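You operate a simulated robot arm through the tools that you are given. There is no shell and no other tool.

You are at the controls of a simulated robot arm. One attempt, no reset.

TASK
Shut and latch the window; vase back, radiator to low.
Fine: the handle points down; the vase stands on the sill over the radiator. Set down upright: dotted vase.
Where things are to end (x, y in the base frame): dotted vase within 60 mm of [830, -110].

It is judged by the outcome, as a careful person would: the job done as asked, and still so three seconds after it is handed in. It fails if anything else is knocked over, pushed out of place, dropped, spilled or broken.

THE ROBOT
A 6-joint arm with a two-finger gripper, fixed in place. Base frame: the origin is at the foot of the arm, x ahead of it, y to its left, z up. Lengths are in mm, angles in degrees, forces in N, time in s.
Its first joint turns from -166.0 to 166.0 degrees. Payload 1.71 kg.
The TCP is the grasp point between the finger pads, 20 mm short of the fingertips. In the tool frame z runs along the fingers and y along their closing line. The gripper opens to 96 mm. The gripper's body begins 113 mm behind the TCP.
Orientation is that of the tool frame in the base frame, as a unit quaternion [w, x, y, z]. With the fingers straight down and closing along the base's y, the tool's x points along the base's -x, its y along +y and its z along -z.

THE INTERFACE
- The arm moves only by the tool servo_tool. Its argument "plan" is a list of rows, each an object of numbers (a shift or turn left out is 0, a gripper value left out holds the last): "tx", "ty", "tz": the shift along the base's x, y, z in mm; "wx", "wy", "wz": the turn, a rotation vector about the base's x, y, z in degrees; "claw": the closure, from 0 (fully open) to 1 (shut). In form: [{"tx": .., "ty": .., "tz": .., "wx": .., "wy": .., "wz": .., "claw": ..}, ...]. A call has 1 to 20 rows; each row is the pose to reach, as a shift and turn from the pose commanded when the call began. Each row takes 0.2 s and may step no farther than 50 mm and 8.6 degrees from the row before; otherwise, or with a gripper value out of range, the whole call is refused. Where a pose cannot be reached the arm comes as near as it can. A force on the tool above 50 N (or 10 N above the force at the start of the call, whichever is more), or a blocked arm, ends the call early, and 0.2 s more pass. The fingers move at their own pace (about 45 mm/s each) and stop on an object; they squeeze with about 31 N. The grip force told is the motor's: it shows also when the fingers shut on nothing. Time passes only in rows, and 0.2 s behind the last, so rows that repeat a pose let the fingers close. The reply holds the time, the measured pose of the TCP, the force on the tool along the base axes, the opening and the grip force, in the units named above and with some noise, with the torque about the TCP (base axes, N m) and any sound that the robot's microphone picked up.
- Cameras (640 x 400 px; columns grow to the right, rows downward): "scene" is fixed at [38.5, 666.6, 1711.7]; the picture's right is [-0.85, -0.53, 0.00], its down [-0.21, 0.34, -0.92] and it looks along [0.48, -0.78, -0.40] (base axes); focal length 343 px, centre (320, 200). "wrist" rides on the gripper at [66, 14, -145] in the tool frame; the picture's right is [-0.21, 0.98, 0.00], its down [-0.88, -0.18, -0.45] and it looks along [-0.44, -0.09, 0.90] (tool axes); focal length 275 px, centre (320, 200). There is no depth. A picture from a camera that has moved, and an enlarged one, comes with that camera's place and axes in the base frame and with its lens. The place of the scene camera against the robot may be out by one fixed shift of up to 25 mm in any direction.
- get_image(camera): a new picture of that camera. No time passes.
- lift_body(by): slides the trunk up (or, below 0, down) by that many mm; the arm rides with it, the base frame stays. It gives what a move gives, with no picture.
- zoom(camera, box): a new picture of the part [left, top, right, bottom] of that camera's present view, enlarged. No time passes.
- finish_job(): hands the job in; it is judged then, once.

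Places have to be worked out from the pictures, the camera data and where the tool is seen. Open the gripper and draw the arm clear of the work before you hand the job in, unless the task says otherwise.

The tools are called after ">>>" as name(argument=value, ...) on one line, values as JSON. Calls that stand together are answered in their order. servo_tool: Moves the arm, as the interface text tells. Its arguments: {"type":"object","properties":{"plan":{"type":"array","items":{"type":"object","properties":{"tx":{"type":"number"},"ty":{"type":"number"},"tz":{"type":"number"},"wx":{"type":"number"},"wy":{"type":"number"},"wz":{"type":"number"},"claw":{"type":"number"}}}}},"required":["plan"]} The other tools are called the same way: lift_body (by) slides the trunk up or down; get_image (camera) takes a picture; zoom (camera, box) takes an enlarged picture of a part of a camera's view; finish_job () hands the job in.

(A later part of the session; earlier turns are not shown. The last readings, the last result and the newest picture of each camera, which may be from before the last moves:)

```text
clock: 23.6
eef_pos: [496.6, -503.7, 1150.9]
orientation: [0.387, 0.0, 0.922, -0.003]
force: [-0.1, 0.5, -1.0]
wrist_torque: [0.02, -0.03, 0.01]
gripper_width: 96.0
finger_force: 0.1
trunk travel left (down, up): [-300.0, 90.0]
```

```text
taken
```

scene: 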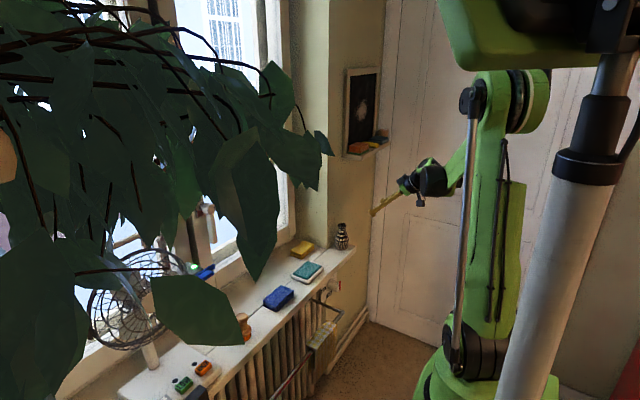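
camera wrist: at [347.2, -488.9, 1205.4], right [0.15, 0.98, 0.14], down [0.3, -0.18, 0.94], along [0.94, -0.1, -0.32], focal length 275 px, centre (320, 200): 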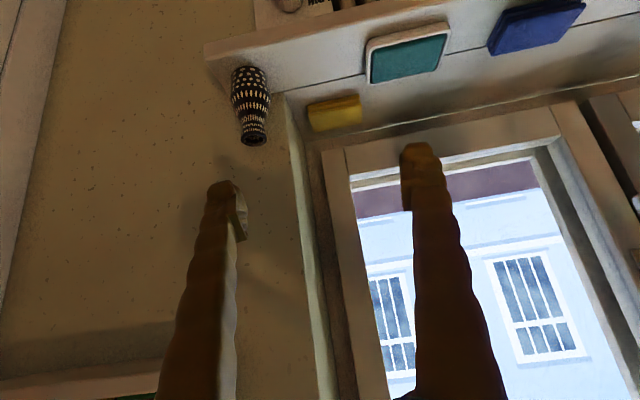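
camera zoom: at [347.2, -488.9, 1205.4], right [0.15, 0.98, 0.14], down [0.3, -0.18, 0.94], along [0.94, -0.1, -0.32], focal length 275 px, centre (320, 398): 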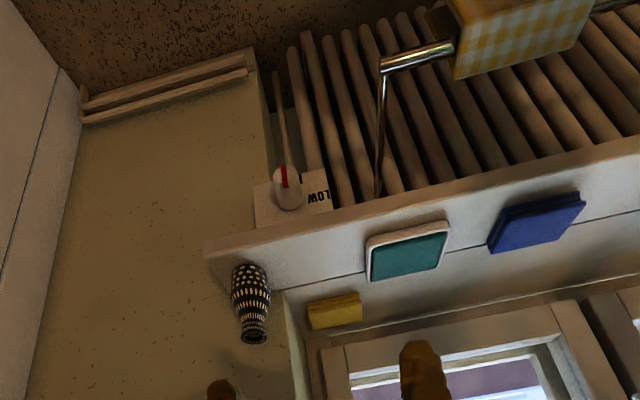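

The vase axis measures (711, −614), its top at z≈963 and widest point about 67 mm at z≈875. I move to a pre-grasp pose 120 mm back along the 45° tool axis.

>>> servo_tool(plan=[{"tx": 21.4, "ty": -18.4, "tz": -30.8, "claw": 0}, {"tx": 42.8, "ty": -36.8, "tz": -61.6, "claw": 0}, {"tx": 64.2, "ty": -55.2, "tz": -92.5, "claw": 0}, {"tx": 85.6, "ty": -73.5, "tz": -123, "claw": 0}, {"tx": 107, "ty": -92, "tz": -154, "claw": 0}, {"tx": 128.4, "ty": -110.3, "tz": -185, "claw": 0}])

>>> get_image(camera="wrist")

>>> zoom(camera="wrist", box=[0, 0, 640, 4])

>>> get_image(camera="scene")

```text
clock: 25.0
eef_pos: [628.0, -611.8, 963.7]
orientation: [0.388, 0.0, 0.922, -0.003]
force: [0.7, -0.1, -1.0]
wrist_torque: [-0.01, 0.0, -0.01]
gripper_width: 96.0
finger_force: 0.0
trunk travel left (down, up): [-300.0, 90.0]
```

```text
taken
camera wrist: at [476.9, -598.1, 1018.9], right [0.15, 0.98, 0.14], down [0.3, -0.18, 0.94], along [0.94, -0.1, -0.32], focal length 275 px, centre (320, 200)
```

wrist: 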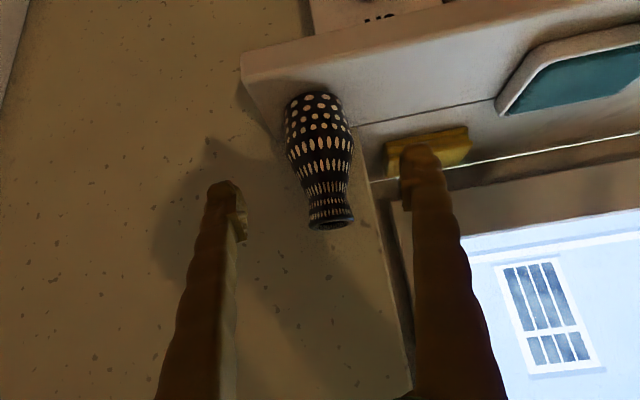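

```text
1.00 times, centred on (320, 2) of wrist (not enlarged: the box is as wide or as high as the picture)
camera zoom: at [476.9, -598.1, 1018.9], right [0.15, 0.98, 0.14], down [0.3, -0.18, 0.94], along [0.94, -0.1, -0.32], focal length 275 px, centre (320, 398)
```

zoom: 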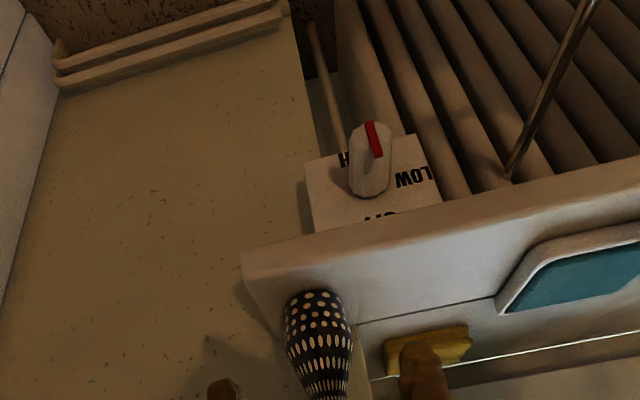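

```text
taken
```

scene: 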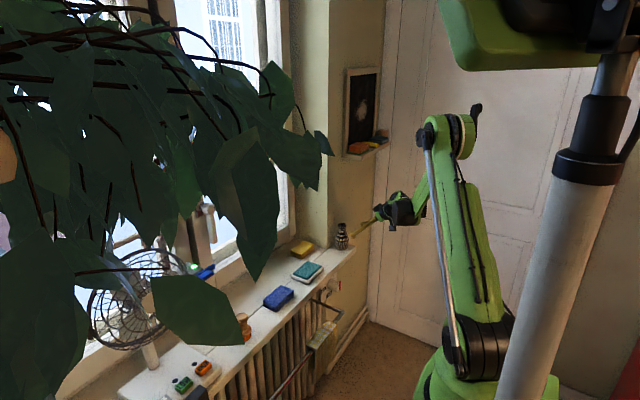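

The vase measures consistently at (711, −614) and the fingers straddle it evenly. I slide in along the tool axis.

>>> servo_tool(plan=[{"tx": 20, "ty": -1, "tz": -20, "claw": 0}, {"tx": 41, "ty": -2, "tz": -41, "claw": 0}, {"tx": 62, "ty": -2, "tz": -61, "claw": 0}, {"tx": 82, "ty": -2, "tz": -80, "claw": 0}])

>>> get_image(camera="wrist")

>>> zoom(camera="scene", box=[300, 190, 420, 265])

```text
clock: 26.0
eef_pos: [708.4, -615.2, 883.0]
orientation: [0.387, -0.001, 0.922, -0.003]
force: [0.0, 0.1, -0.1]
wrist_torque: [-0.01, -0.03, -0.05]
gripper_width: 96.0
finger_force: 0.1
trunk travel left (down, up): [-300.0, 90.0]
```

```text
taken
camera wrist: at [557.9, -600.4, 938.1], right [0.15, 0.98, 0.14], down [0.3, -0.18, 0.94], along [0.94, -0.09, -0.32], focal length 275 px, centre (320, 200)
```

wrist: 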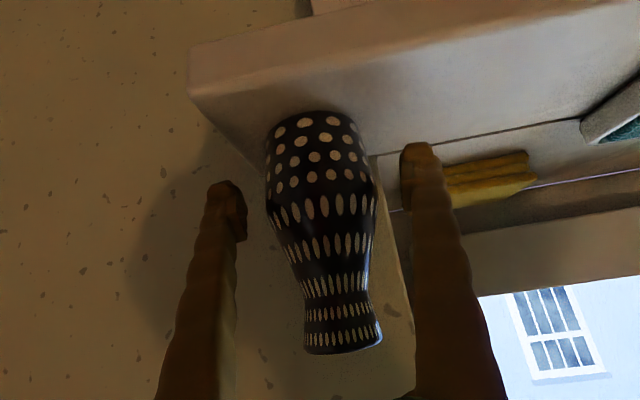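

```text
5.33 times, centred on (360, 228) of scene
camera zoom: at [38.5, 666.6, 1711.7], right [-0.85, -0.53, 0.0], down [-0.21, 0.34, -0.92], along [0.48, -0.78, -0.4], focal length 1830 px, centre (107, 53)
```

zoom: 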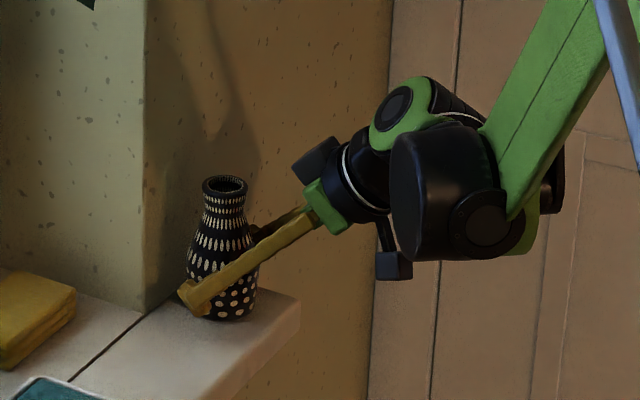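

The fingers flank the lower body evenly with clearance to the sill. I close the grip and let it settle.

>>> servo_tool(plan=[{"claw": 0.15}, {"claw": 0.3}, {"claw": 0.6}, {"claw": 1}, {"claw": 1}, {"claw": 1}])

>>> get_image(camera="wrist")

>>> zoom(camera="scene", box=[300, 190, 420, 265])

```text
clock: 27.4
eef_pos: [707.8, -615.2, 883.4]
orientation: [0.387, -0.001, 0.922, -0.003]
force: [0.2, 0.0, -0.1]
wrist_torque: [-0.02, -0.06, 0.0]
gripper_width: 61.1
finger_force: 31.2
trunk travel left (down, up): [-300.0, 90.0]
```

```text
taken
camera wrist: at [557.7, -600.8, 938.1], right [0.15, 0.98, 0.14], down [0.3, -0.18, 0.94], along [0.94, -0.09, -0.32], focal length 275 px, centre (320, 200)
```

wrist: 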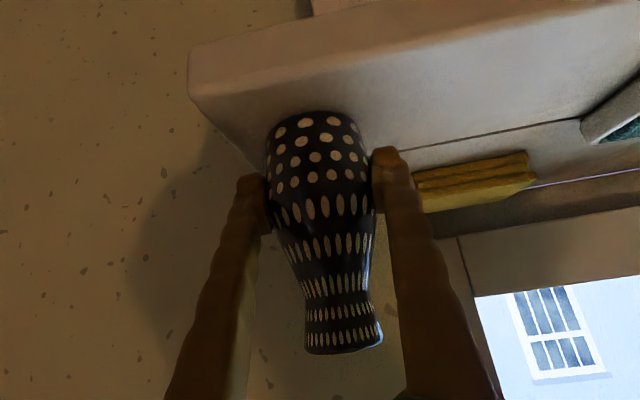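

```text
5.33 times, centred on (360, 228) of scene
camera zoom: at [38.5, 666.6, 1711.7], right [-0.85, -0.53, 0.0], down [-0.21, 0.34, -0.92], along [0.48, -0.78, -0.4], focal length 1830 px, centre (107, 53)
```

zoom: 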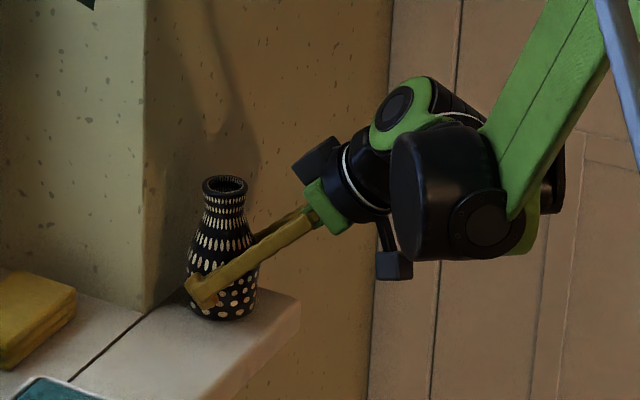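

The grip holds at 61 mm and 31 N. I lift straight up gently and check that the vase comes along upright.

>>> servo_tool(plan=[{"tz": 4, "claw": 1}, {"tz": 10, "claw": 1}, {"tz": 20, "claw": 1}, {"tz": 35, "claw": 1}, {"tz": 55, "claw": 1}, {"tz": 75, "claw": 1}, {"tz": 95, "claw": 1}, {"tz": 115, "claw": 1}])

>>> get_image(camera="wrist")

>>> zoom(camera="scene", box=[280, 170, 440, 270])

```text
clock: 29.2
eef_pos: [706.7, -615.9, 998.2]
orientation: [0.387, 0.0, 0.922, -0.003]
force: [0.2, 0.0, -1.9]
wrist_torque: [0.01, 0.02, 0.01]
gripper_width: 60.6
finger_force: 31.2
trunk travel left (down, up): [-300.0, 90.0]
```

```text
taken
camera wrist: at [557.3, -600.6, 1053.3], right [0.15, 0.98, 0.14], down [0.3, -0.18, 0.94], along [0.94, -0.09, -0.32], focal length 275 px, centre (320, 200)
```

wrist: 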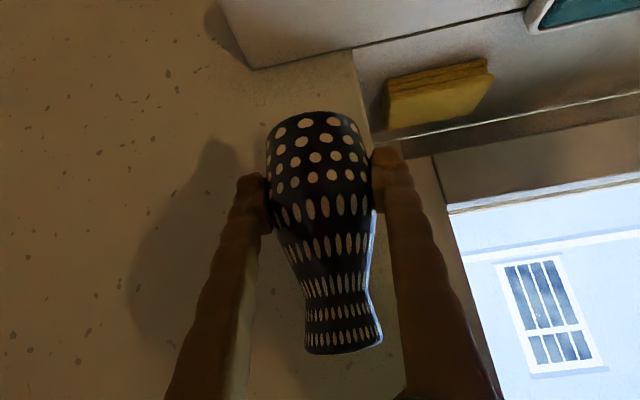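

```text
4.00 times, centred on (360, 220) of scene
camera zoom: at [38.5, 666.6, 1711.7], right [-0.85, -0.53, 0.0], down [-0.21, 0.34, -0.92], along [0.48, -0.78, -0.4], focal length 1373 px, centre (160, 120)
```

zoom: 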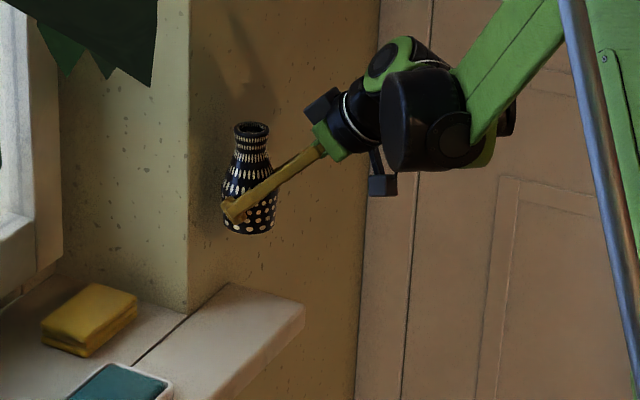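

The vase hangs upright in the grip. I carry it along in front of the sill towards y≈−110 at height, then check.

>>> servo_tool(plan=[{"tx": -10, "ty": 15, "claw": 1}, {"tx": -15, "ty": 45, "claw": 1}, {"tx": -15, "ty": 80, "claw": 1}, {"tx": -15, "ty": 115, "claw": 1}, {"tx": -15, "ty": 150, "claw": 1}, {"tx": -10, "ty": 185, "claw": 1}, {"tx": -5, "ty": 220, "claw": 1}, {"tx": 0, "ty": 255, "claw": 1}, {"tx": 10, "ty": 290, "claw": 1}, {"tx": 20, "ty": 325, "claw": 1}, {"tx": 30, "ty": 360, "claw": 1}, {"tx": 40, "ty": 395, "claw": 1}, {"tx": 50, "ty": 430, "claw": 1}, {"tx": 60, "ty": 460, "claw": 1}, {"tx": 70, "ty": 485, "claw": 1}, {"tx": 80, "ty": 500, "claw": 1}, {"tx": 90, "ty": 505, "claw": 1}])

>>> get_image(camera="wrist")

>>> zoom(camera="wrist", box=[0, 0, 640, 4])

>>> get_image(camera="scene")

```text
clock: 32.8
eef_pos: [798.1, -108.7, 997.9]
orientation: [0.387, -0.001, 0.922, -0.003]
force: [-0.1, 0.1, -2.3]
wrist_torque: [0.01, 0.03, -0.01]
gripper_width: 60.0
finger_force: 31.5
trunk travel left (down, up): [-300.0, 90.0]
```

```text
taken
camera wrist: at [647.6, -94.4, 1053.7], right [0.15, 0.98, 0.14], down [0.3, -0.18, 0.94], along [0.94, -0.09, -0.32], focal length 275 px, centre (320, 200)
```

wrist: 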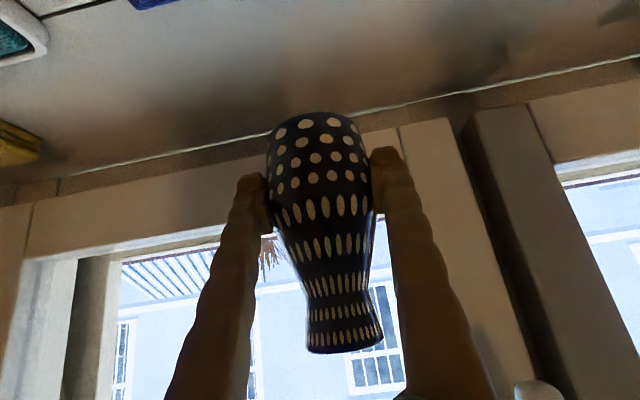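

```text
1.00 times, centred on (320, 2) of wrist (not enlarged: the box is as wide or as high as the picture)
camera zoom: at [647.6, -94.4, 1053.7], right [0.15, 0.98, 0.14], down [0.3, -0.18, 0.94], along [0.94, -0.09, -0.32], focal length 275 px, centre (320, 398)
```

zoom: 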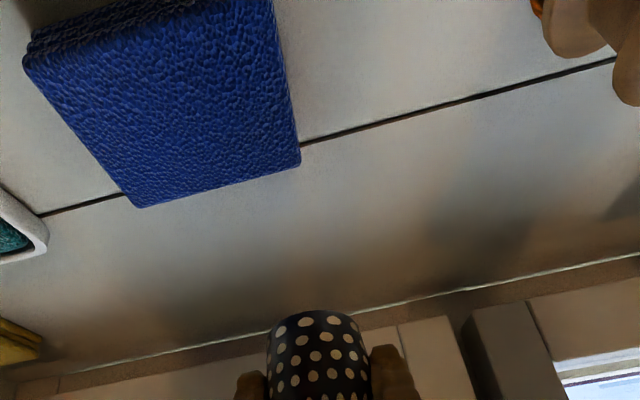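

```text
taken
```

scene: 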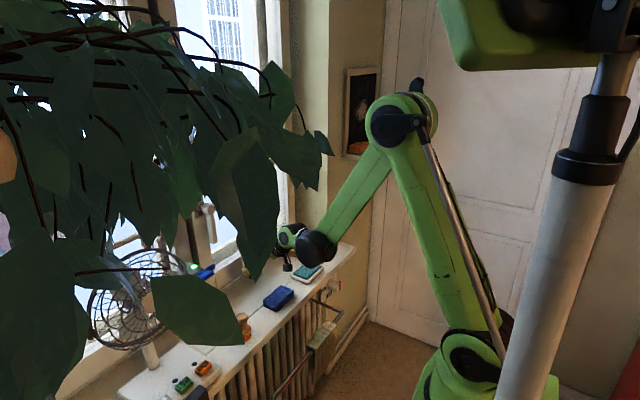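

The sponge's back edge is at x≈765, so the target area is free. I move the vase to x≈835 and descend slowly, stopping just above the resting height.

>>> servo_tool(plan=[{"tx": 17, "ty": -1, "claw": 1}, {"tx": 34, "ty": -2, "claw": 1}, {"tx": 34, "ty": -2, "tz": -20, "claw": 1}, {"tx": 34, "ty": -2, "tz": -40, "claw": 1}, {"tx": 34, "ty": -2, "tz": -60, "claw": 1}, {"tx": 34, "ty": -2, "tz": -78, "claw": 1}, {"tx": 34, "ty": -2, "tz": -92, "claw": 1}, {"tx": 34, "ty": -2, "tz": -102, "claw": 1}, {"tx": 34, "ty": -2, "tz": -108, "claw": 1}])

>>> get_image(camera="wrist")

>>> zoom(camera="scene", box=[200, 210, 360, 310])

```text
clock: 34.8
eef_pos: [832.0, -110.1, 890.2]
orientation: [0.387, 0.0, 0.922, -0.004]
force: [-0.7, -0.1, -3.0]
wrist_torque: [0.0, 0.02, -0.02]
gripper_width: 59.8
finger_force: 31.1
trunk travel left (down, up): [-300.0, 90.0]
```

```text
taken
camera wrist: at [681.8, -96.4, 945.1], right [0.15, 0.98, 0.14], down [0.3, -0.18, 0.94], along [0.94, -0.09, -0.32], focal length 275 px, centre (320, 200)
```

wrist: 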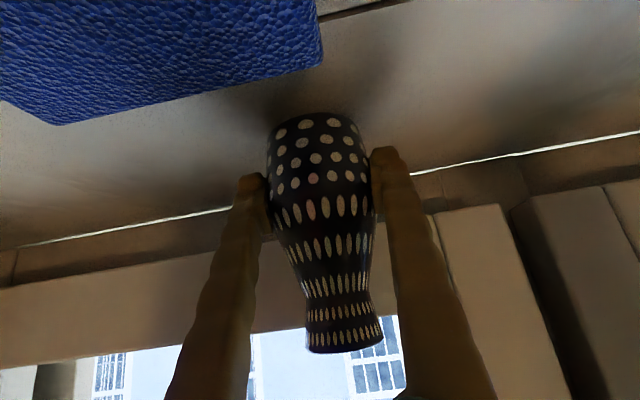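

```text
4.00 times, centred on (280, 260) of scene
camera zoom: at [38.5, 666.6, 1711.7], right [-0.85, -0.53, 0.0], down [-0.21, 0.34, -0.92], along [0.48, -0.78, -0.4], focal length 1373 px, centre (480, -40)
```

zoom: 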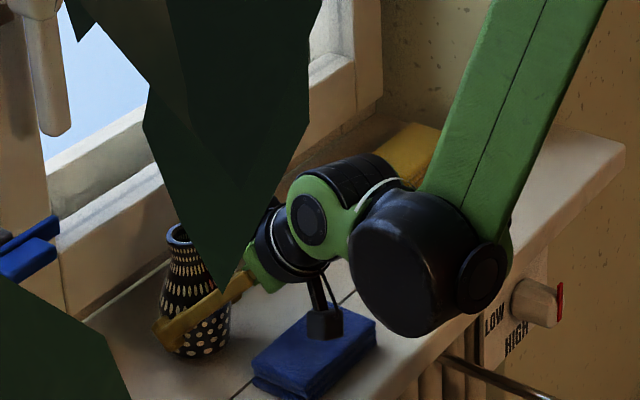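

The vase is about 7 mm above where it should touch. I lower it in 2 mm steps and watch the vertical force.

>>> servo_tool(plan=[{"tz": -2, "claw": 1}, {"tz": -4, "claw": 1}, {"tz": -5.5, "claw": 1}, {"tz": -6.5, "claw": 1}])

>>> zoom(camera="scene", box=[220, 260, 300, 310])

```text
clock: 35.8
eef_pos: [832.7, -111.5, 883.7]
orientation: [0.387, 0.0, 0.922, -0.003]
force: [0.3, -0.5, -1.8]
wrist_torque: [0.0, 0.02, -0.02]
gripper_width: 59.6
finger_force: 31.6
trunk travel left (down, up): [-300.0, 90.0]
```

```text
8.00 times, centred on (260, 285) of scene
camera zoom: at [38.5, 666.6, 1711.7], right [-0.85, -0.53, 0.0], down [-0.21, 0.34, -0.92], along [0.48, -0.78, -0.4], focal length 2746 px, centre (800, -480)
```

zoom: 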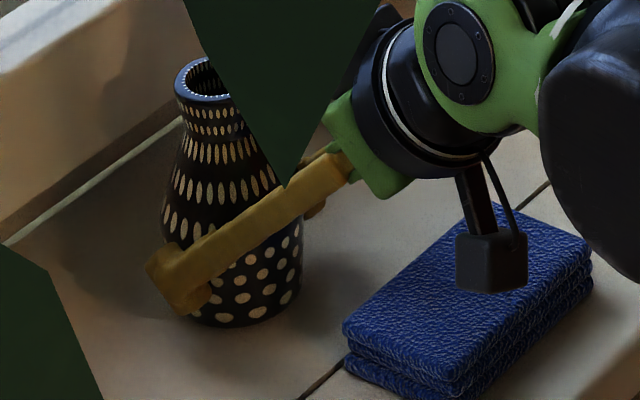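

There is no contact yet, with force still at the vase's weight of about 2 N. I continue in 1 mm steps.

>>> servo_tool(plan=[{"tz": -1, "claw": 1}, {"tz": -2, "claw": 1}, {"tz": -2, "claw": 1}])

```text
clock: 36.6
eef_pos: [831.4, -112.0, 882.8]
orientation: [0.388, 0.0, 0.922, -0.003]
force: [-1.6, -5.5, 13.8]
wrist_torque: [-0.01, -0.16, -0.07]
gripper_width: 59.5
finger_force: 31.3
trunk travel left (down, up): [-300.0, 90.0]
```

The vertical force flipped to about +14 N, so the vase stands on the sill. I ease up 1 mm and open the fingers gently.

>>> servo_tool(plan=[{"tz": 1, "claw": 1}, {"tz": 1, "claw": 0.36}, {"tz": 1, "claw": 0.3}, {"tz": 1, "claw": 0.2}, {"tz": 1, "claw": 0.1}, {"tz": 1, "claw": 0}, {"tz": 1, "claw": 0}])

>>> get_image(camera="wrist")

>>> zoom(camera="scene", box=[220, 250, 300, 310])

```text
clock: 38.2
eef_pos: [832.3, -110.7, 884.1]
orientation: [0.387, 0.0, 0.922, -0.004]
force: [-0.2, -0.2, 0.5]
wrist_torque: [0.0, 0.0, -0.02]
gripper_width: 95.8
finger_force: 0.0
trunk travel left (down, up): [-300.0, 90.0]
```

```text
taken
camera wrist: at [682.1, -96.2, 937.8], right [0.15, 0.98, 0.14], down [0.3, -0.18, 0.94], along [0.94, -0.09, -0.32], focal length 275 px, centre (320, 200)
```

wrist: 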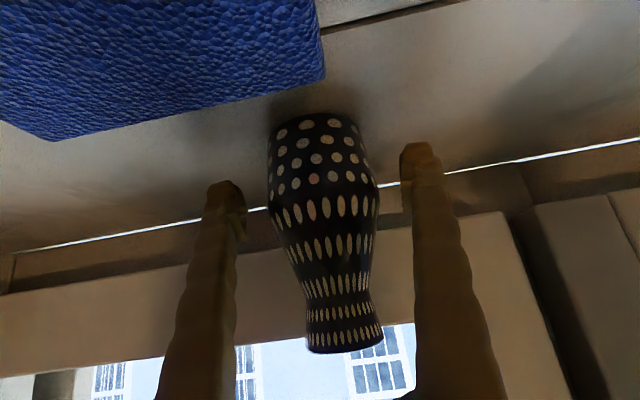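

```text
6.67 times, centred on (260, 280) of scene
camera zoom: at [38.5, 666.6, 1711.7], right [-0.85, -0.53, 0.0], down [-0.21, 0.34, -0.92], along [0.48, -0.78, -0.4], focal length 2288 px, centre (720, -333)
```

zoom: 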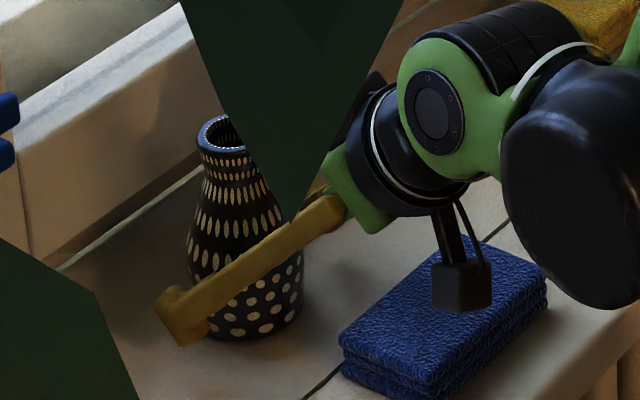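

The vase stands upright and free of the fingers. I withdraw straight back along the tool axis.

>>> servo_tool(plan=[{"tx": -15, "tz": 15, "claw": 0}, {"tx": -35, "tz": 35, "claw": 0}, {"tx": -60, "tz": 60, "claw": 0}, {"tx": -90, "tz": 90, "claw": 0}, {"tx": -120, "tz": 120, "claw": 0}, {"tx": -150, "tz": 150, "claw": 0}])

>>> get_image(camera="wrist")

>>> get_image(camera="scene")

```text
clock: 39.6
eef_pos: [680.0, -108.9, 1034.2]
orientation: [0.388, 0.001, 0.922, -0.003]
force: [0.4, -0.5, 0.0]
wrist_torque: [0.02, 0.02, -0.01]
gripper_width: 95.9
finger_force: 0.0
trunk travel left (down, up): [-300.0, 90.0]
```

```text
taken
camera wrist: at [529.7, -94.3, 1089.3], right [0.15, 0.98, 0.14], down [0.3, -0.18, 0.94], along [0.94, -0.09, -0.32], focal length 275 px, centre (320, 200)
```

wrist: 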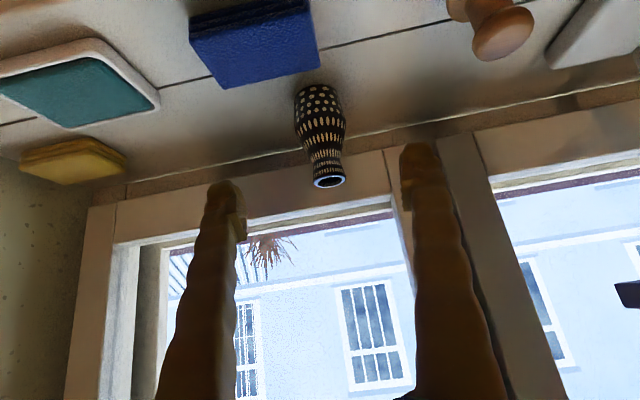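

```text
taken
```

scene: 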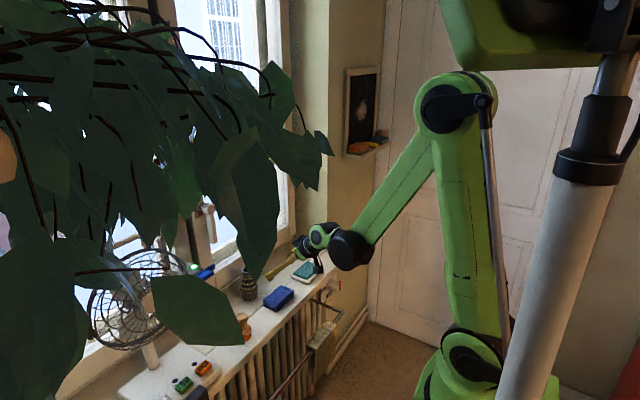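

The vase stands at about (838, −110). Now the valve: I retreat, then swing to y≈−500 and descend in front of it with the tool levelled, keeping in front of the towel rail (x≈567, y>−375, z≈709).

>>> servo_tool(plan=[{"tx": -45, "claw": 0}, {"tx": -90, "claw": 0}, {"tx": -135, "claw": 0}, {"tx": -180, "ty": -10, "claw": 0}, {"tx": -200, "ty": -45, "wy": -4, "claw": 0}, {"tx": -200, "ty": -90, "tz": -5, "wy": -8, "claw": 0}, {"tx": -200, "ty": -135, "tz": -15, "wy": -12, "claw": 0}, {"tx": -200, "ty": -178, "tz": -30, "wy": -16, "claw": 0}, {"tx": -200, "ty": -220, "tz": -50, "wy": -20, "claw": 0}, {"tx": -200, "ty": -260, "tz": -75, "wy": -24, "claw": 0}, {"tx": -200, "ty": -297, "tz": -105, "wy": -28, "claw": 0}, {"tx": -200, "ty": -332, "tz": -138, "wy": -32, "claw": 0}, {"tx": -200, "ty": -365, "tz": -172, "wy": -36, "claw": 0}, {"tx": -200, "ty": -391, "tz": -205, "wy": -40, "claw": 0}, {"tx": -200, "ty": -400, "tz": -234, "wy": -42, "claw": 0}])

>>> get_image(camera="wrist")

>>> zoom(camera="wrist", box=[0, 0, 640, 4])

>>> get_image(camera="scene")

```text
clock: 42.8
eef_pos: [527.4, -627.2, 847.1]
orientation: [0.691, -0.001, 0.723, -0.001]
force: [0.5, 1.1, -0.1]
wrist_torque: [0.0, 0.01, 0.0]
gripper_width: 95.9
finger_force: 0.1
out of reach, approached as far as the arm can: row 7, 8, 9, 10, 11, 12, 13, 14, 15
trunk travel left (down, up): [-300.0, 90.0]
```

```text
taken
camera wrist: at [379.2, -613.3, 788.5], right [0.01, 0.98, 0.2], down [-0.41, -0.18, 0.9], along [0.91, -0.09, 0.4], focal length 275 px, centre (320, 200)
```

wrist: 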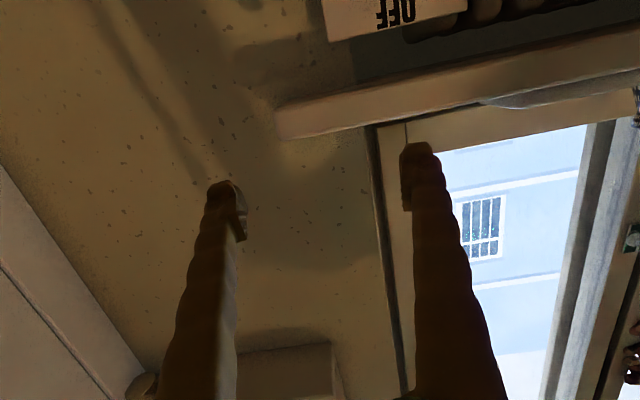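

```text
1.00 times, centred on (320, 2) of wrist (not enlarged: the box is as wide or as high as the picture)
camera zoom: at [379.2, -613.3, 788.5], right [0.01, 0.98, 0.2], down [-0.41, -0.18, 0.9], along [0.91, -0.09, 0.4], focal length 275 px, centre (320, 398)
```

zoom: 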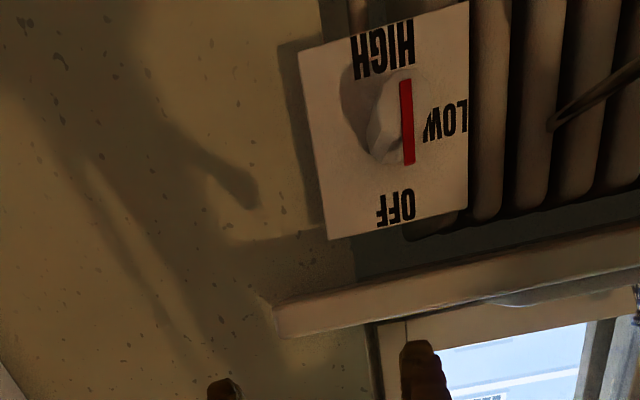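

```text
taken
```

scene: 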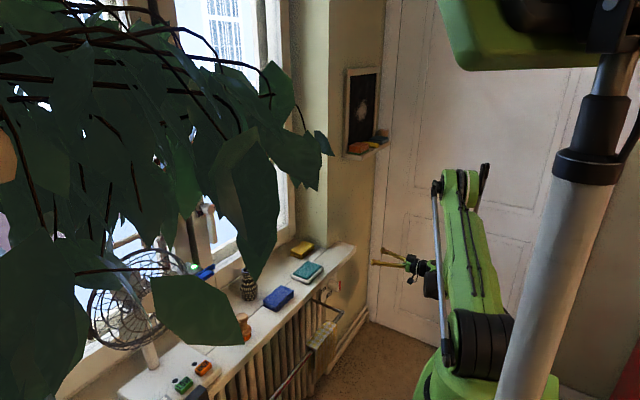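

The arm could not fold that close, but I now have a frontal view of the panel: OFF is at the top, LOW to the left (+y) and HIGH at the bottom. I zoom on the knob to see which way the red pointer points.

>>> zoom(camera="wrist", box=[392, 0, 412, 4])

>>> zoom(camera="wrist", box=[300, 0, 500, 4])

>>> zoom(camera="scene", box=[310, 270, 358, 300])

```text
16.00 times, centred on (402, 2) of wrist
camera zoom: at [379.2, -613.3, 788.5], right [0.01, 0.98, 0.2], down [-0.41, -0.18, 0.9], along [0.91, -0.09, 0.4], focal length 4404 px, centre (-992, 3368)
```

zoom: 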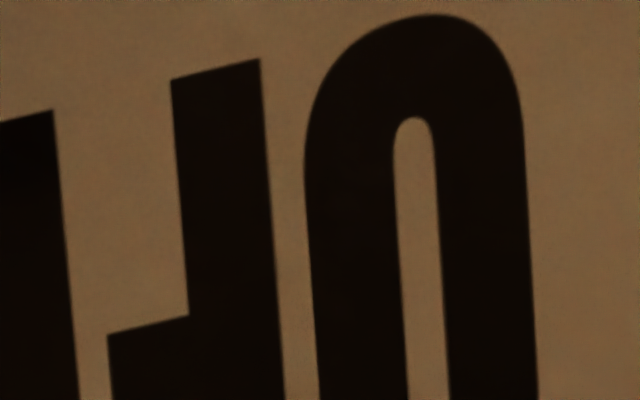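

```text
3.20 times, centred on (400, 2) of wrist
camera zoom: at [379.2, -613.3, 788.5], right [0.01, 0.98, 0.2], down [-0.41, -0.18, 0.9], along [0.91, -0.09, 0.4], focal length 881 px, centre (64, 834)
```

zoom: 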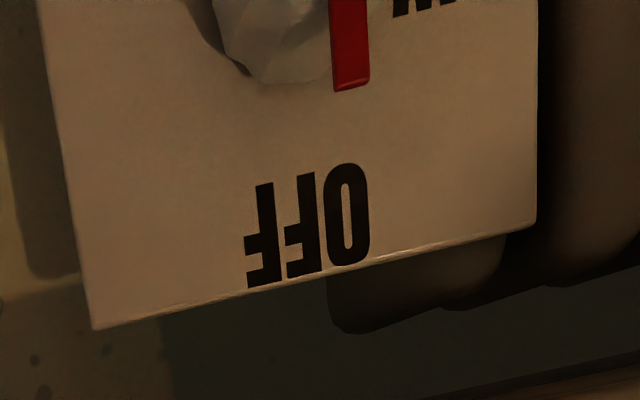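

```text
13.33 times, centred on (334, 285) of scene
camera zoom: at [38.5, 666.6, 1711.7], right [-0.85, -0.53, 0.0], down [-0.21, 0.34, -0.92], along [0.48, -0.78, -0.4], focal length 4576 px, centre (133, -933)
```

zoom: 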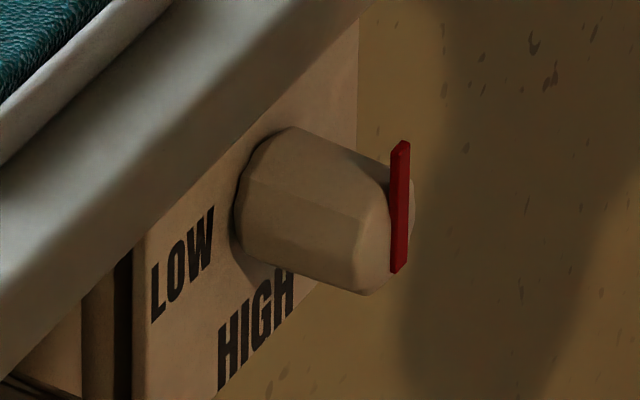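

From the labels, the knob axis is near y≈−526, z≈685, while the red bar spans z≈667–720, so it seems to point up at OFF. I move to a better viewpoint in front of the valve to be sure.

>>> servo_tool(plan=[{"ty": 15, "wy": 7, "claw": 0}, {"ty": 35, "wy": 14, "claw": 0}, {"ty": 55, "wy": 21, "claw": 0}, {"ty": 75, "wy": 28, "claw": 0}, {"ty": 95, "wy": 34, "claw": 0}, {"ty": 110, "wy": 36, "claw": 0}])

>>> get_image(camera="wrist")

>>> get_image(camera="scene")

```text
clock: 44.2
eef_pos: [526.5, -518.0, 847.2]
orientation: [0.434, 0.0, 0.901, -0.003]
force: [-0.6, 0.0, 0.1]
wrist_torque: [0.06, 0.02, -0.02]
gripper_width: 95.8
finger_force: 0.1
trunk travel left (down, up): [-300.0, 90.0]
```

```text
taken
camera wrist: at [371.0, -503.9, 886.7], right [0.13, 0.98, 0.16], down [0.2, -0.18, 0.96], along [0.97, -0.1, -0.22], focal length 275 px, centre (320, 200)
```

wrist: 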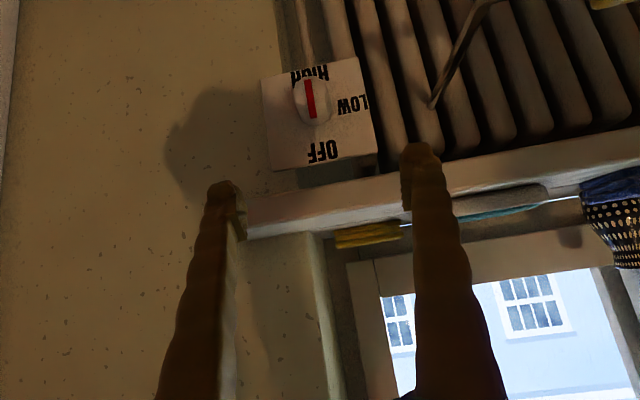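

```text
taken
```

scene: 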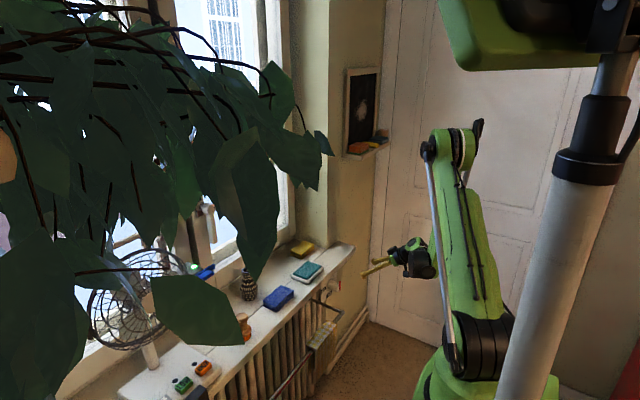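

>>> zoom(camera="wrist", box=[256, 55, 384, 135])

>>> zoom(camera="wrist", box=[280, 70, 344, 110])

```text
5.00 times, centred on (320, 95) of wrist
camera zoom: at [371.0, -503.9, 886.7], right [0.13, 0.98, 0.16], down [0.2, -0.18, 0.96], along [0.97, -0.1, -0.22], focal length 1376 px, centre (320, 725)
```

zoom: 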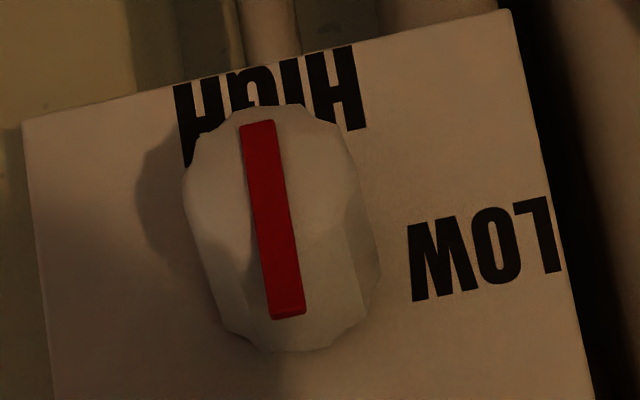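

```text
10.00 times, centred on (312, 90) of wrist
camera zoom: at [371.0, -503.9, 886.7], right [0.13, 0.98, 0.16], down [0.2, -0.18, 0.96], along [0.97, -0.1, -0.22], focal length 2753 px, centre (400, 1300)
```

zoom: 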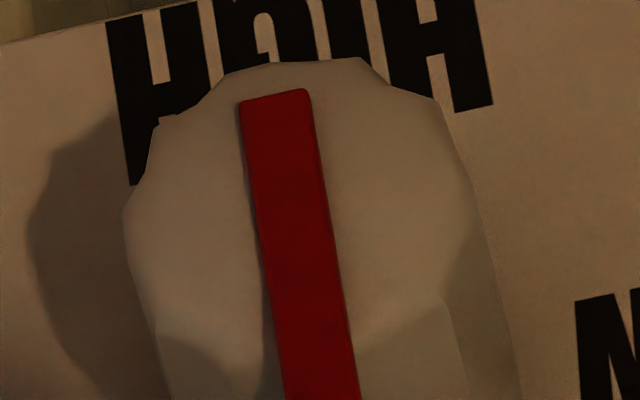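

The bar overhangs the rim on the OFF side, so the pointer is now at OFF (up). LOW is a quarter turn towards +y, which is −90° about x. I level the tool in front of the knob for a pre-grasp.

>>> servo_tool(plan=[{"tx": 10, "ty": -2, "tz": -20, "wy": -7, "claw": 0}, {"tx": 20, "ty": -4, "tz": -45, "wy": -14, "claw": 0}, {"tx": 32, "ty": -5, "tz": -72, "wy": -21, "claw": 0}, {"tx": 44, "ty": -6, "tz": -100, "wy": -28, "claw": 0}, {"tx": 54, "ty": -7, "tz": -130, "wy": -35, "claw": 0}, {"tx": 62, "ty": -8, "tz": -155, "wy": -38.5, "claw": 0}, {"tx": 62, "ty": -8, "tz": -162, "wy": -38.5, "claw": 0}])

>>> get_image(camera="wrist")

>>> zoom(camera="wrist", box=[0, 0, 640, 4])

>>> get_image(camera="scene")

```text
clock: 45.8
eef_pos: [632.4, -610.2, 739.9]
orientation: [0.707, 0.0, 0.707, -0.002]
force: [-0.4, -0.5, 0.4]
wrist_torque: [0.0, 0.0, 0.0]
gripper_width: 95.9
finger_force: 0.1
out of reach, approached as far as the arm can: row 1, 2, 3, 4, 5, 6, 7
trunk travel left (down, up): [-300.0, 90.0]
```

```text
taken
camera wrist: at [486.9, -594.9, 673.4], right [0.0, 0.98, 0.2], down [-0.45, -0.18, 0.88], along [0.9, -0.09, 0.44], focal length 275 px, centre (320, 200)
```

wrist: 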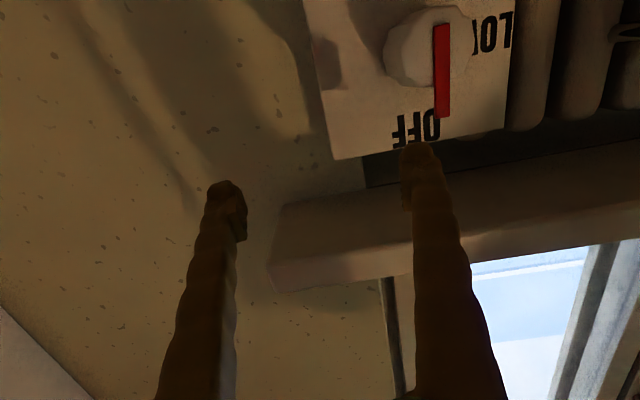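

```text
1.00 times, centred on (320, 2) of wrist (not enlarged: the box is as wide or as high as the picture)
camera zoom: at [486.9, -594.9, 673.4], right [0.0, 0.98, 0.2], down [-0.45, -0.18, 0.88], along [0.9, -0.09, 0.44], focal length 275 px, centre (320, 398)
```

zoom: 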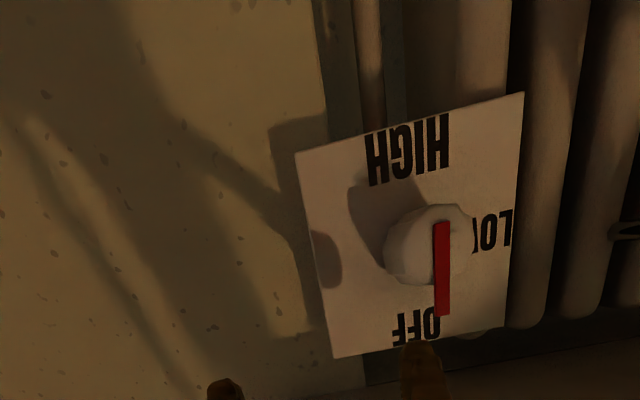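

```text
taken
```

scene: 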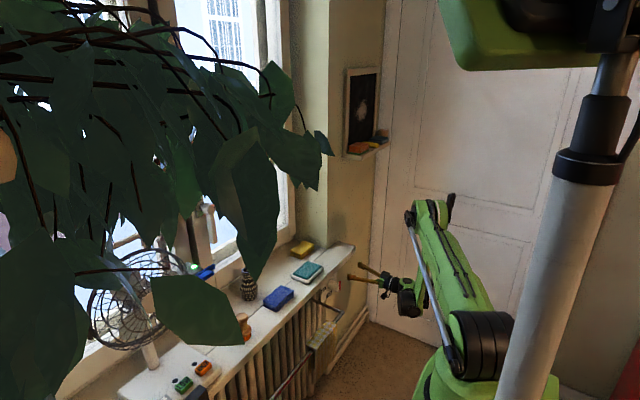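

The pointer clearly points at OFF (upright), but the arm cannot fold low enough with a level tool. The hand is below and in front of the sill, so I lower the trunk, which moves it straight down into free space.

>>> lift_body(by=-120)

>>> get_image(camera="scene")

>>> get_image(camera="wrist")

```text
clock: 47.3
eef_pos: [632.5, -610.1, 619.8]
orientation: [0.707, 0.0, 0.707, -0.002]
force: [1.0, 0.1, -0.3]
wrist_torque: [0.02, 0.04, -0.02]
gripper_width: 95.9
finger_force: 0.1
trunk travel left (down, up): [-180.0, 210.0]
```

```text
taken
```

scene: 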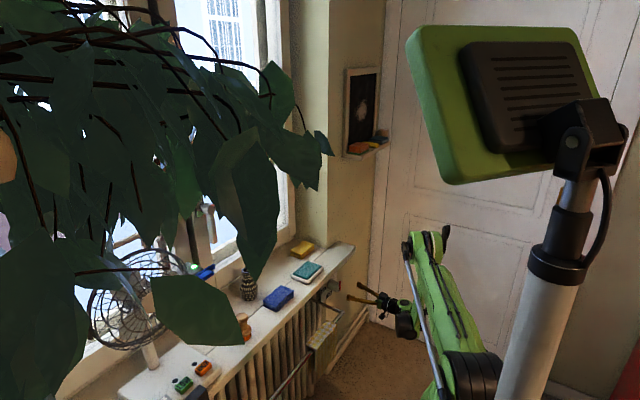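

```text
taken
camera wrist: at [486.8, -595.0, 553.6], right [0.0, 0.98, 0.2], down [-0.44, -0.18, 0.88], along [0.9, -0.09, 0.43], focal length 275 px, centre (320, 200)
```

wrist: 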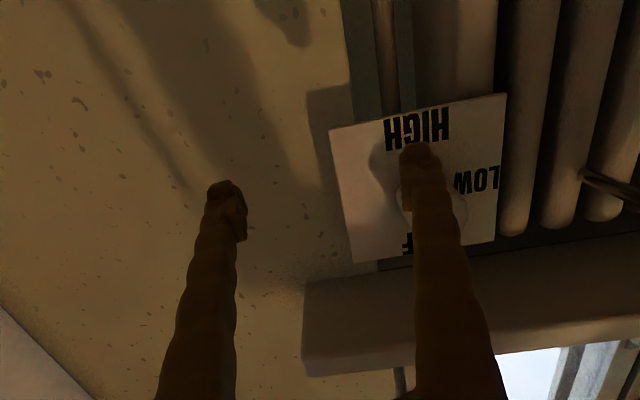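

That worked cleanly. I lower the trunk further so the target sits higher relative to the shoulder.

>>> lift_body(by=-130)

>>> servo_tool(plan=[{"tx": -15, "ty": 10, "tz": 10, "claw": 0}, {"tx": -30, "ty": 20, "tz": 30, "claw": 0}, {"tx": -40, "ty": 35, "tz": 55, "claw": 0}, {"tx": -40, "ty": 50, "tz": 80, "claw": 0}])

>>> get_image(camera="scene")

>>> get_image(camera="wrist")

```text
clock: 48.9
eef_pos: [633.6, -609.0, 490.2]
orientation: [0.707, -0.001, 0.707, -0.002]
force: [0.3, -0.3, -0.4]
wrist_torque: [0.01, -0.01, 0.01]
gripper_width: 95.8
finger_force: 0.2
trunk travel left (down, up): [-50.0, 340.0]
```

```text
clock: 49.9
eef_pos: [615.6, -597.0, 580.6]
orientation: [0.706, 0.0, 0.708, -0.001]
force: [0.6, 0.3, -0.6]
wrist_torque: [0.01, -0.05, 0.06]
gripper_width: 96.0
finger_force: 0.1
out of reach, approached as far as the arm can: row 1, 2, 3, 4
trunk travel left (down, up): [-50.0, 340.0]
```

```text
taken
```

scene: 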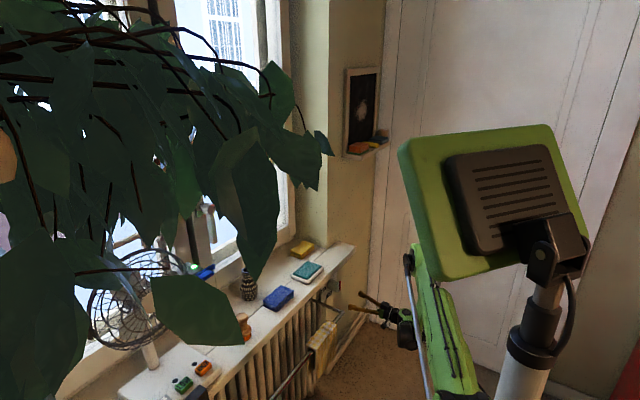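

```text
taken
camera wrist: at [469.6, -582.7, 514.6], right [0.0, 0.98, 0.2], down [-0.44, -0.18, 0.88], along [0.9, -0.09, 0.43], focal length 275 px, centre (320, 200)
```

wrist: 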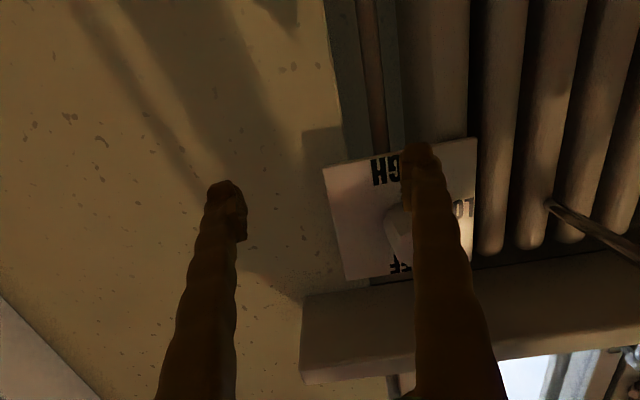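

The arm follows as it rises. I continue to the pre-grasp point in front of the knob at about (615, −526, 685).

>>> servo_tool(plan=[{"tz": 25, "claw": 0}, {"ty": 10, "tz": 50, "claw": 0}, {"ty": 25, "tz": 75, "claw": 0}, {"ty": 40, "tz": 95, "claw": 0}, {"ty": 55, "tz": 104, "claw": 0}, {"ty": 71, "tz": 104, "claw": 0}])

>>> get_image(camera="wrist")

>>> zoom(camera="scene", box=[280, 250, 440, 350])

```text
clock: 51.3
eef_pos: [619.5, -534.5, 692.5]
orientation: [0.706, -0.001, 0.708, -0.001]
force: [-0.1, -0.4, -0.4]
wrist_torque: [0.0, 0.01, 0.01]
gripper_width: 96.0
finger_force: 0.1
out of reach, approached as far as the arm can: row 6
trunk travel left (down, up): [-50.0, 340.0]
```

```text
taken
camera wrist: at [473.8, -521.1, 627.3], right [0.0, 0.98, 0.2], down [-0.44, -0.18, 0.88], along [0.9, -0.09, 0.43], focal length 275 px, centre (320, 200)
```

wrist: 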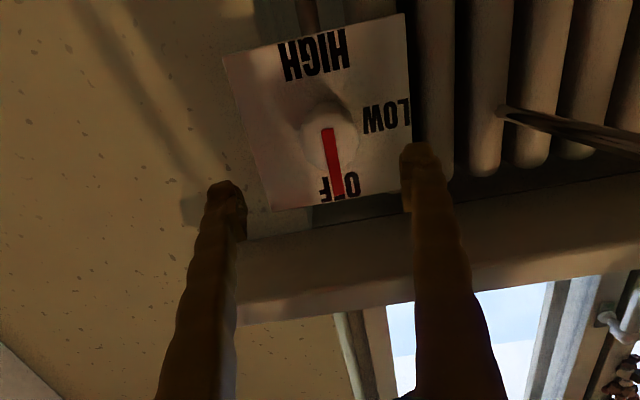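

```text
4.00 times, centred on (360, 300) of scene
camera zoom: at [38.5, 666.6, 1711.7], right [-0.85, -0.53, 0.0], down [-0.21, 0.34, -0.92], along [0.48, -0.78, -0.4], focal length 1373 px, centre (160, -200)
```

zoom: 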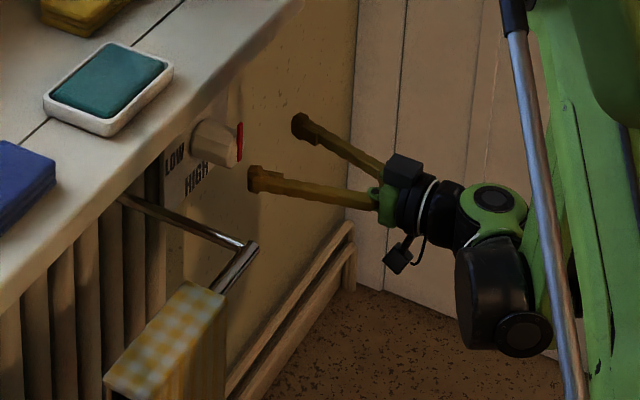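

Now I have a square frontal view. I zoom in to locate the knob axis precisely.

>>> zoom(camera="wrist", box=[256, 80, 416, 180])

>>> zoom(camera="wrist", box=[200, 0, 440, 230])

```text
4.00 times, centred on (336, 130) of wrist
camera zoom: at [473.8, -521.1, 627.3], right [0.0, 0.98, 0.2], down [-0.44, -0.18, 0.88], along [0.9, -0.09, 0.43], focal length 1101 px, centre (256, 480)
```

zoom: 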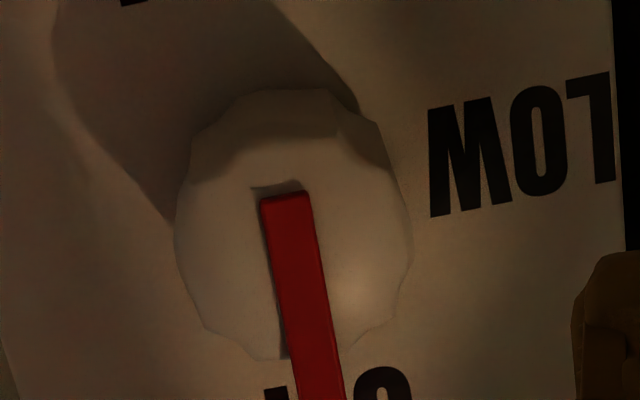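

```text
1.74 times, centred on (320, 115) of wrist
camera zoom: at [473.8, -521.1, 627.3], right [0.0, 0.98, 0.2], down [-0.44, -0.18, 0.88], along [0.9, -0.09, 0.43], focal length 479 px, centre (320, 348)
```

zoom: 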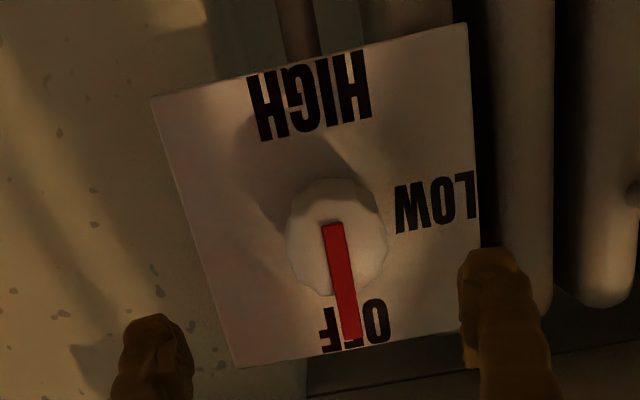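

The knob axis is near y≈−525, z≈681, with its face at x≈673 and about 44 mm diameter. I centre on it and advance so the fingers straddle its sides.

>>> servo_tool(plan=[{"tx": 15, "ty": 4, "tz": -5, "claw": 0}, {"tx": 28, "ty": 9, "tz": -11, "claw": 0}, {"tx": 40, "ty": 9.5, "tz": -11.5, "claw": 0}, {"tx": 51, "ty": 9.5, "tz": -11.5, "claw": 0}, {"tx": 60, "ty": 9.5, "tz": -11.5, "claw": 0}])

>>> get_image(camera="wrist")

>>> zoom(camera="scene", box=[300, 260, 380, 310])

```text
clock: 52.5
eef_pos: [678.1, -525.4, 681.2]
orientation: [0.707, 0.0, 0.707, -0.003]
force: [0.0, -0.2, -0.2]
wrist_torque: [-0.01, -0.01, 0.01]
gripper_width: 96.1
finger_force: 0.0
trunk travel left (down, up): [-50.0, 340.0]
```

```text
taken
camera wrist: at [533.5, -510.9, 615.6], right [0.0, 0.98, 0.2], down [-0.44, -0.18, 0.88], along [0.9, -0.09, 0.43], focal length 275 px, centre (320, 200)
```

wrist: 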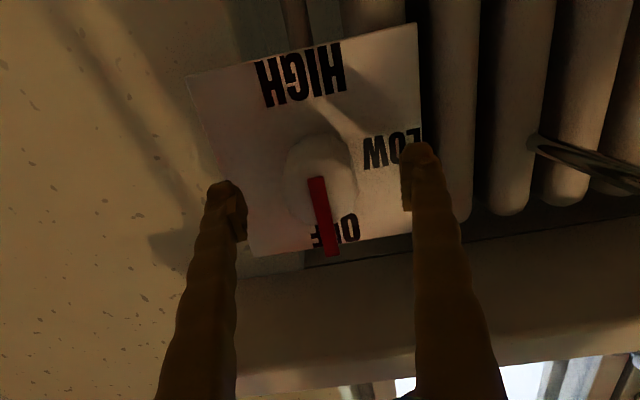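

```text
8.00 times, centred on (340, 285) of scene
camera zoom: at [38.5, 666.6, 1711.7], right [-0.85, -0.53, 0.0], down [-0.21, 0.34, -0.92], along [0.48, -0.78, -0.4], focal length 2746 px, centre (160, -480)
```

zoom: 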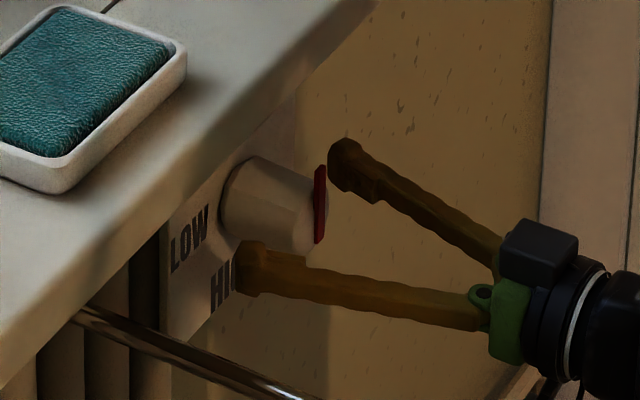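

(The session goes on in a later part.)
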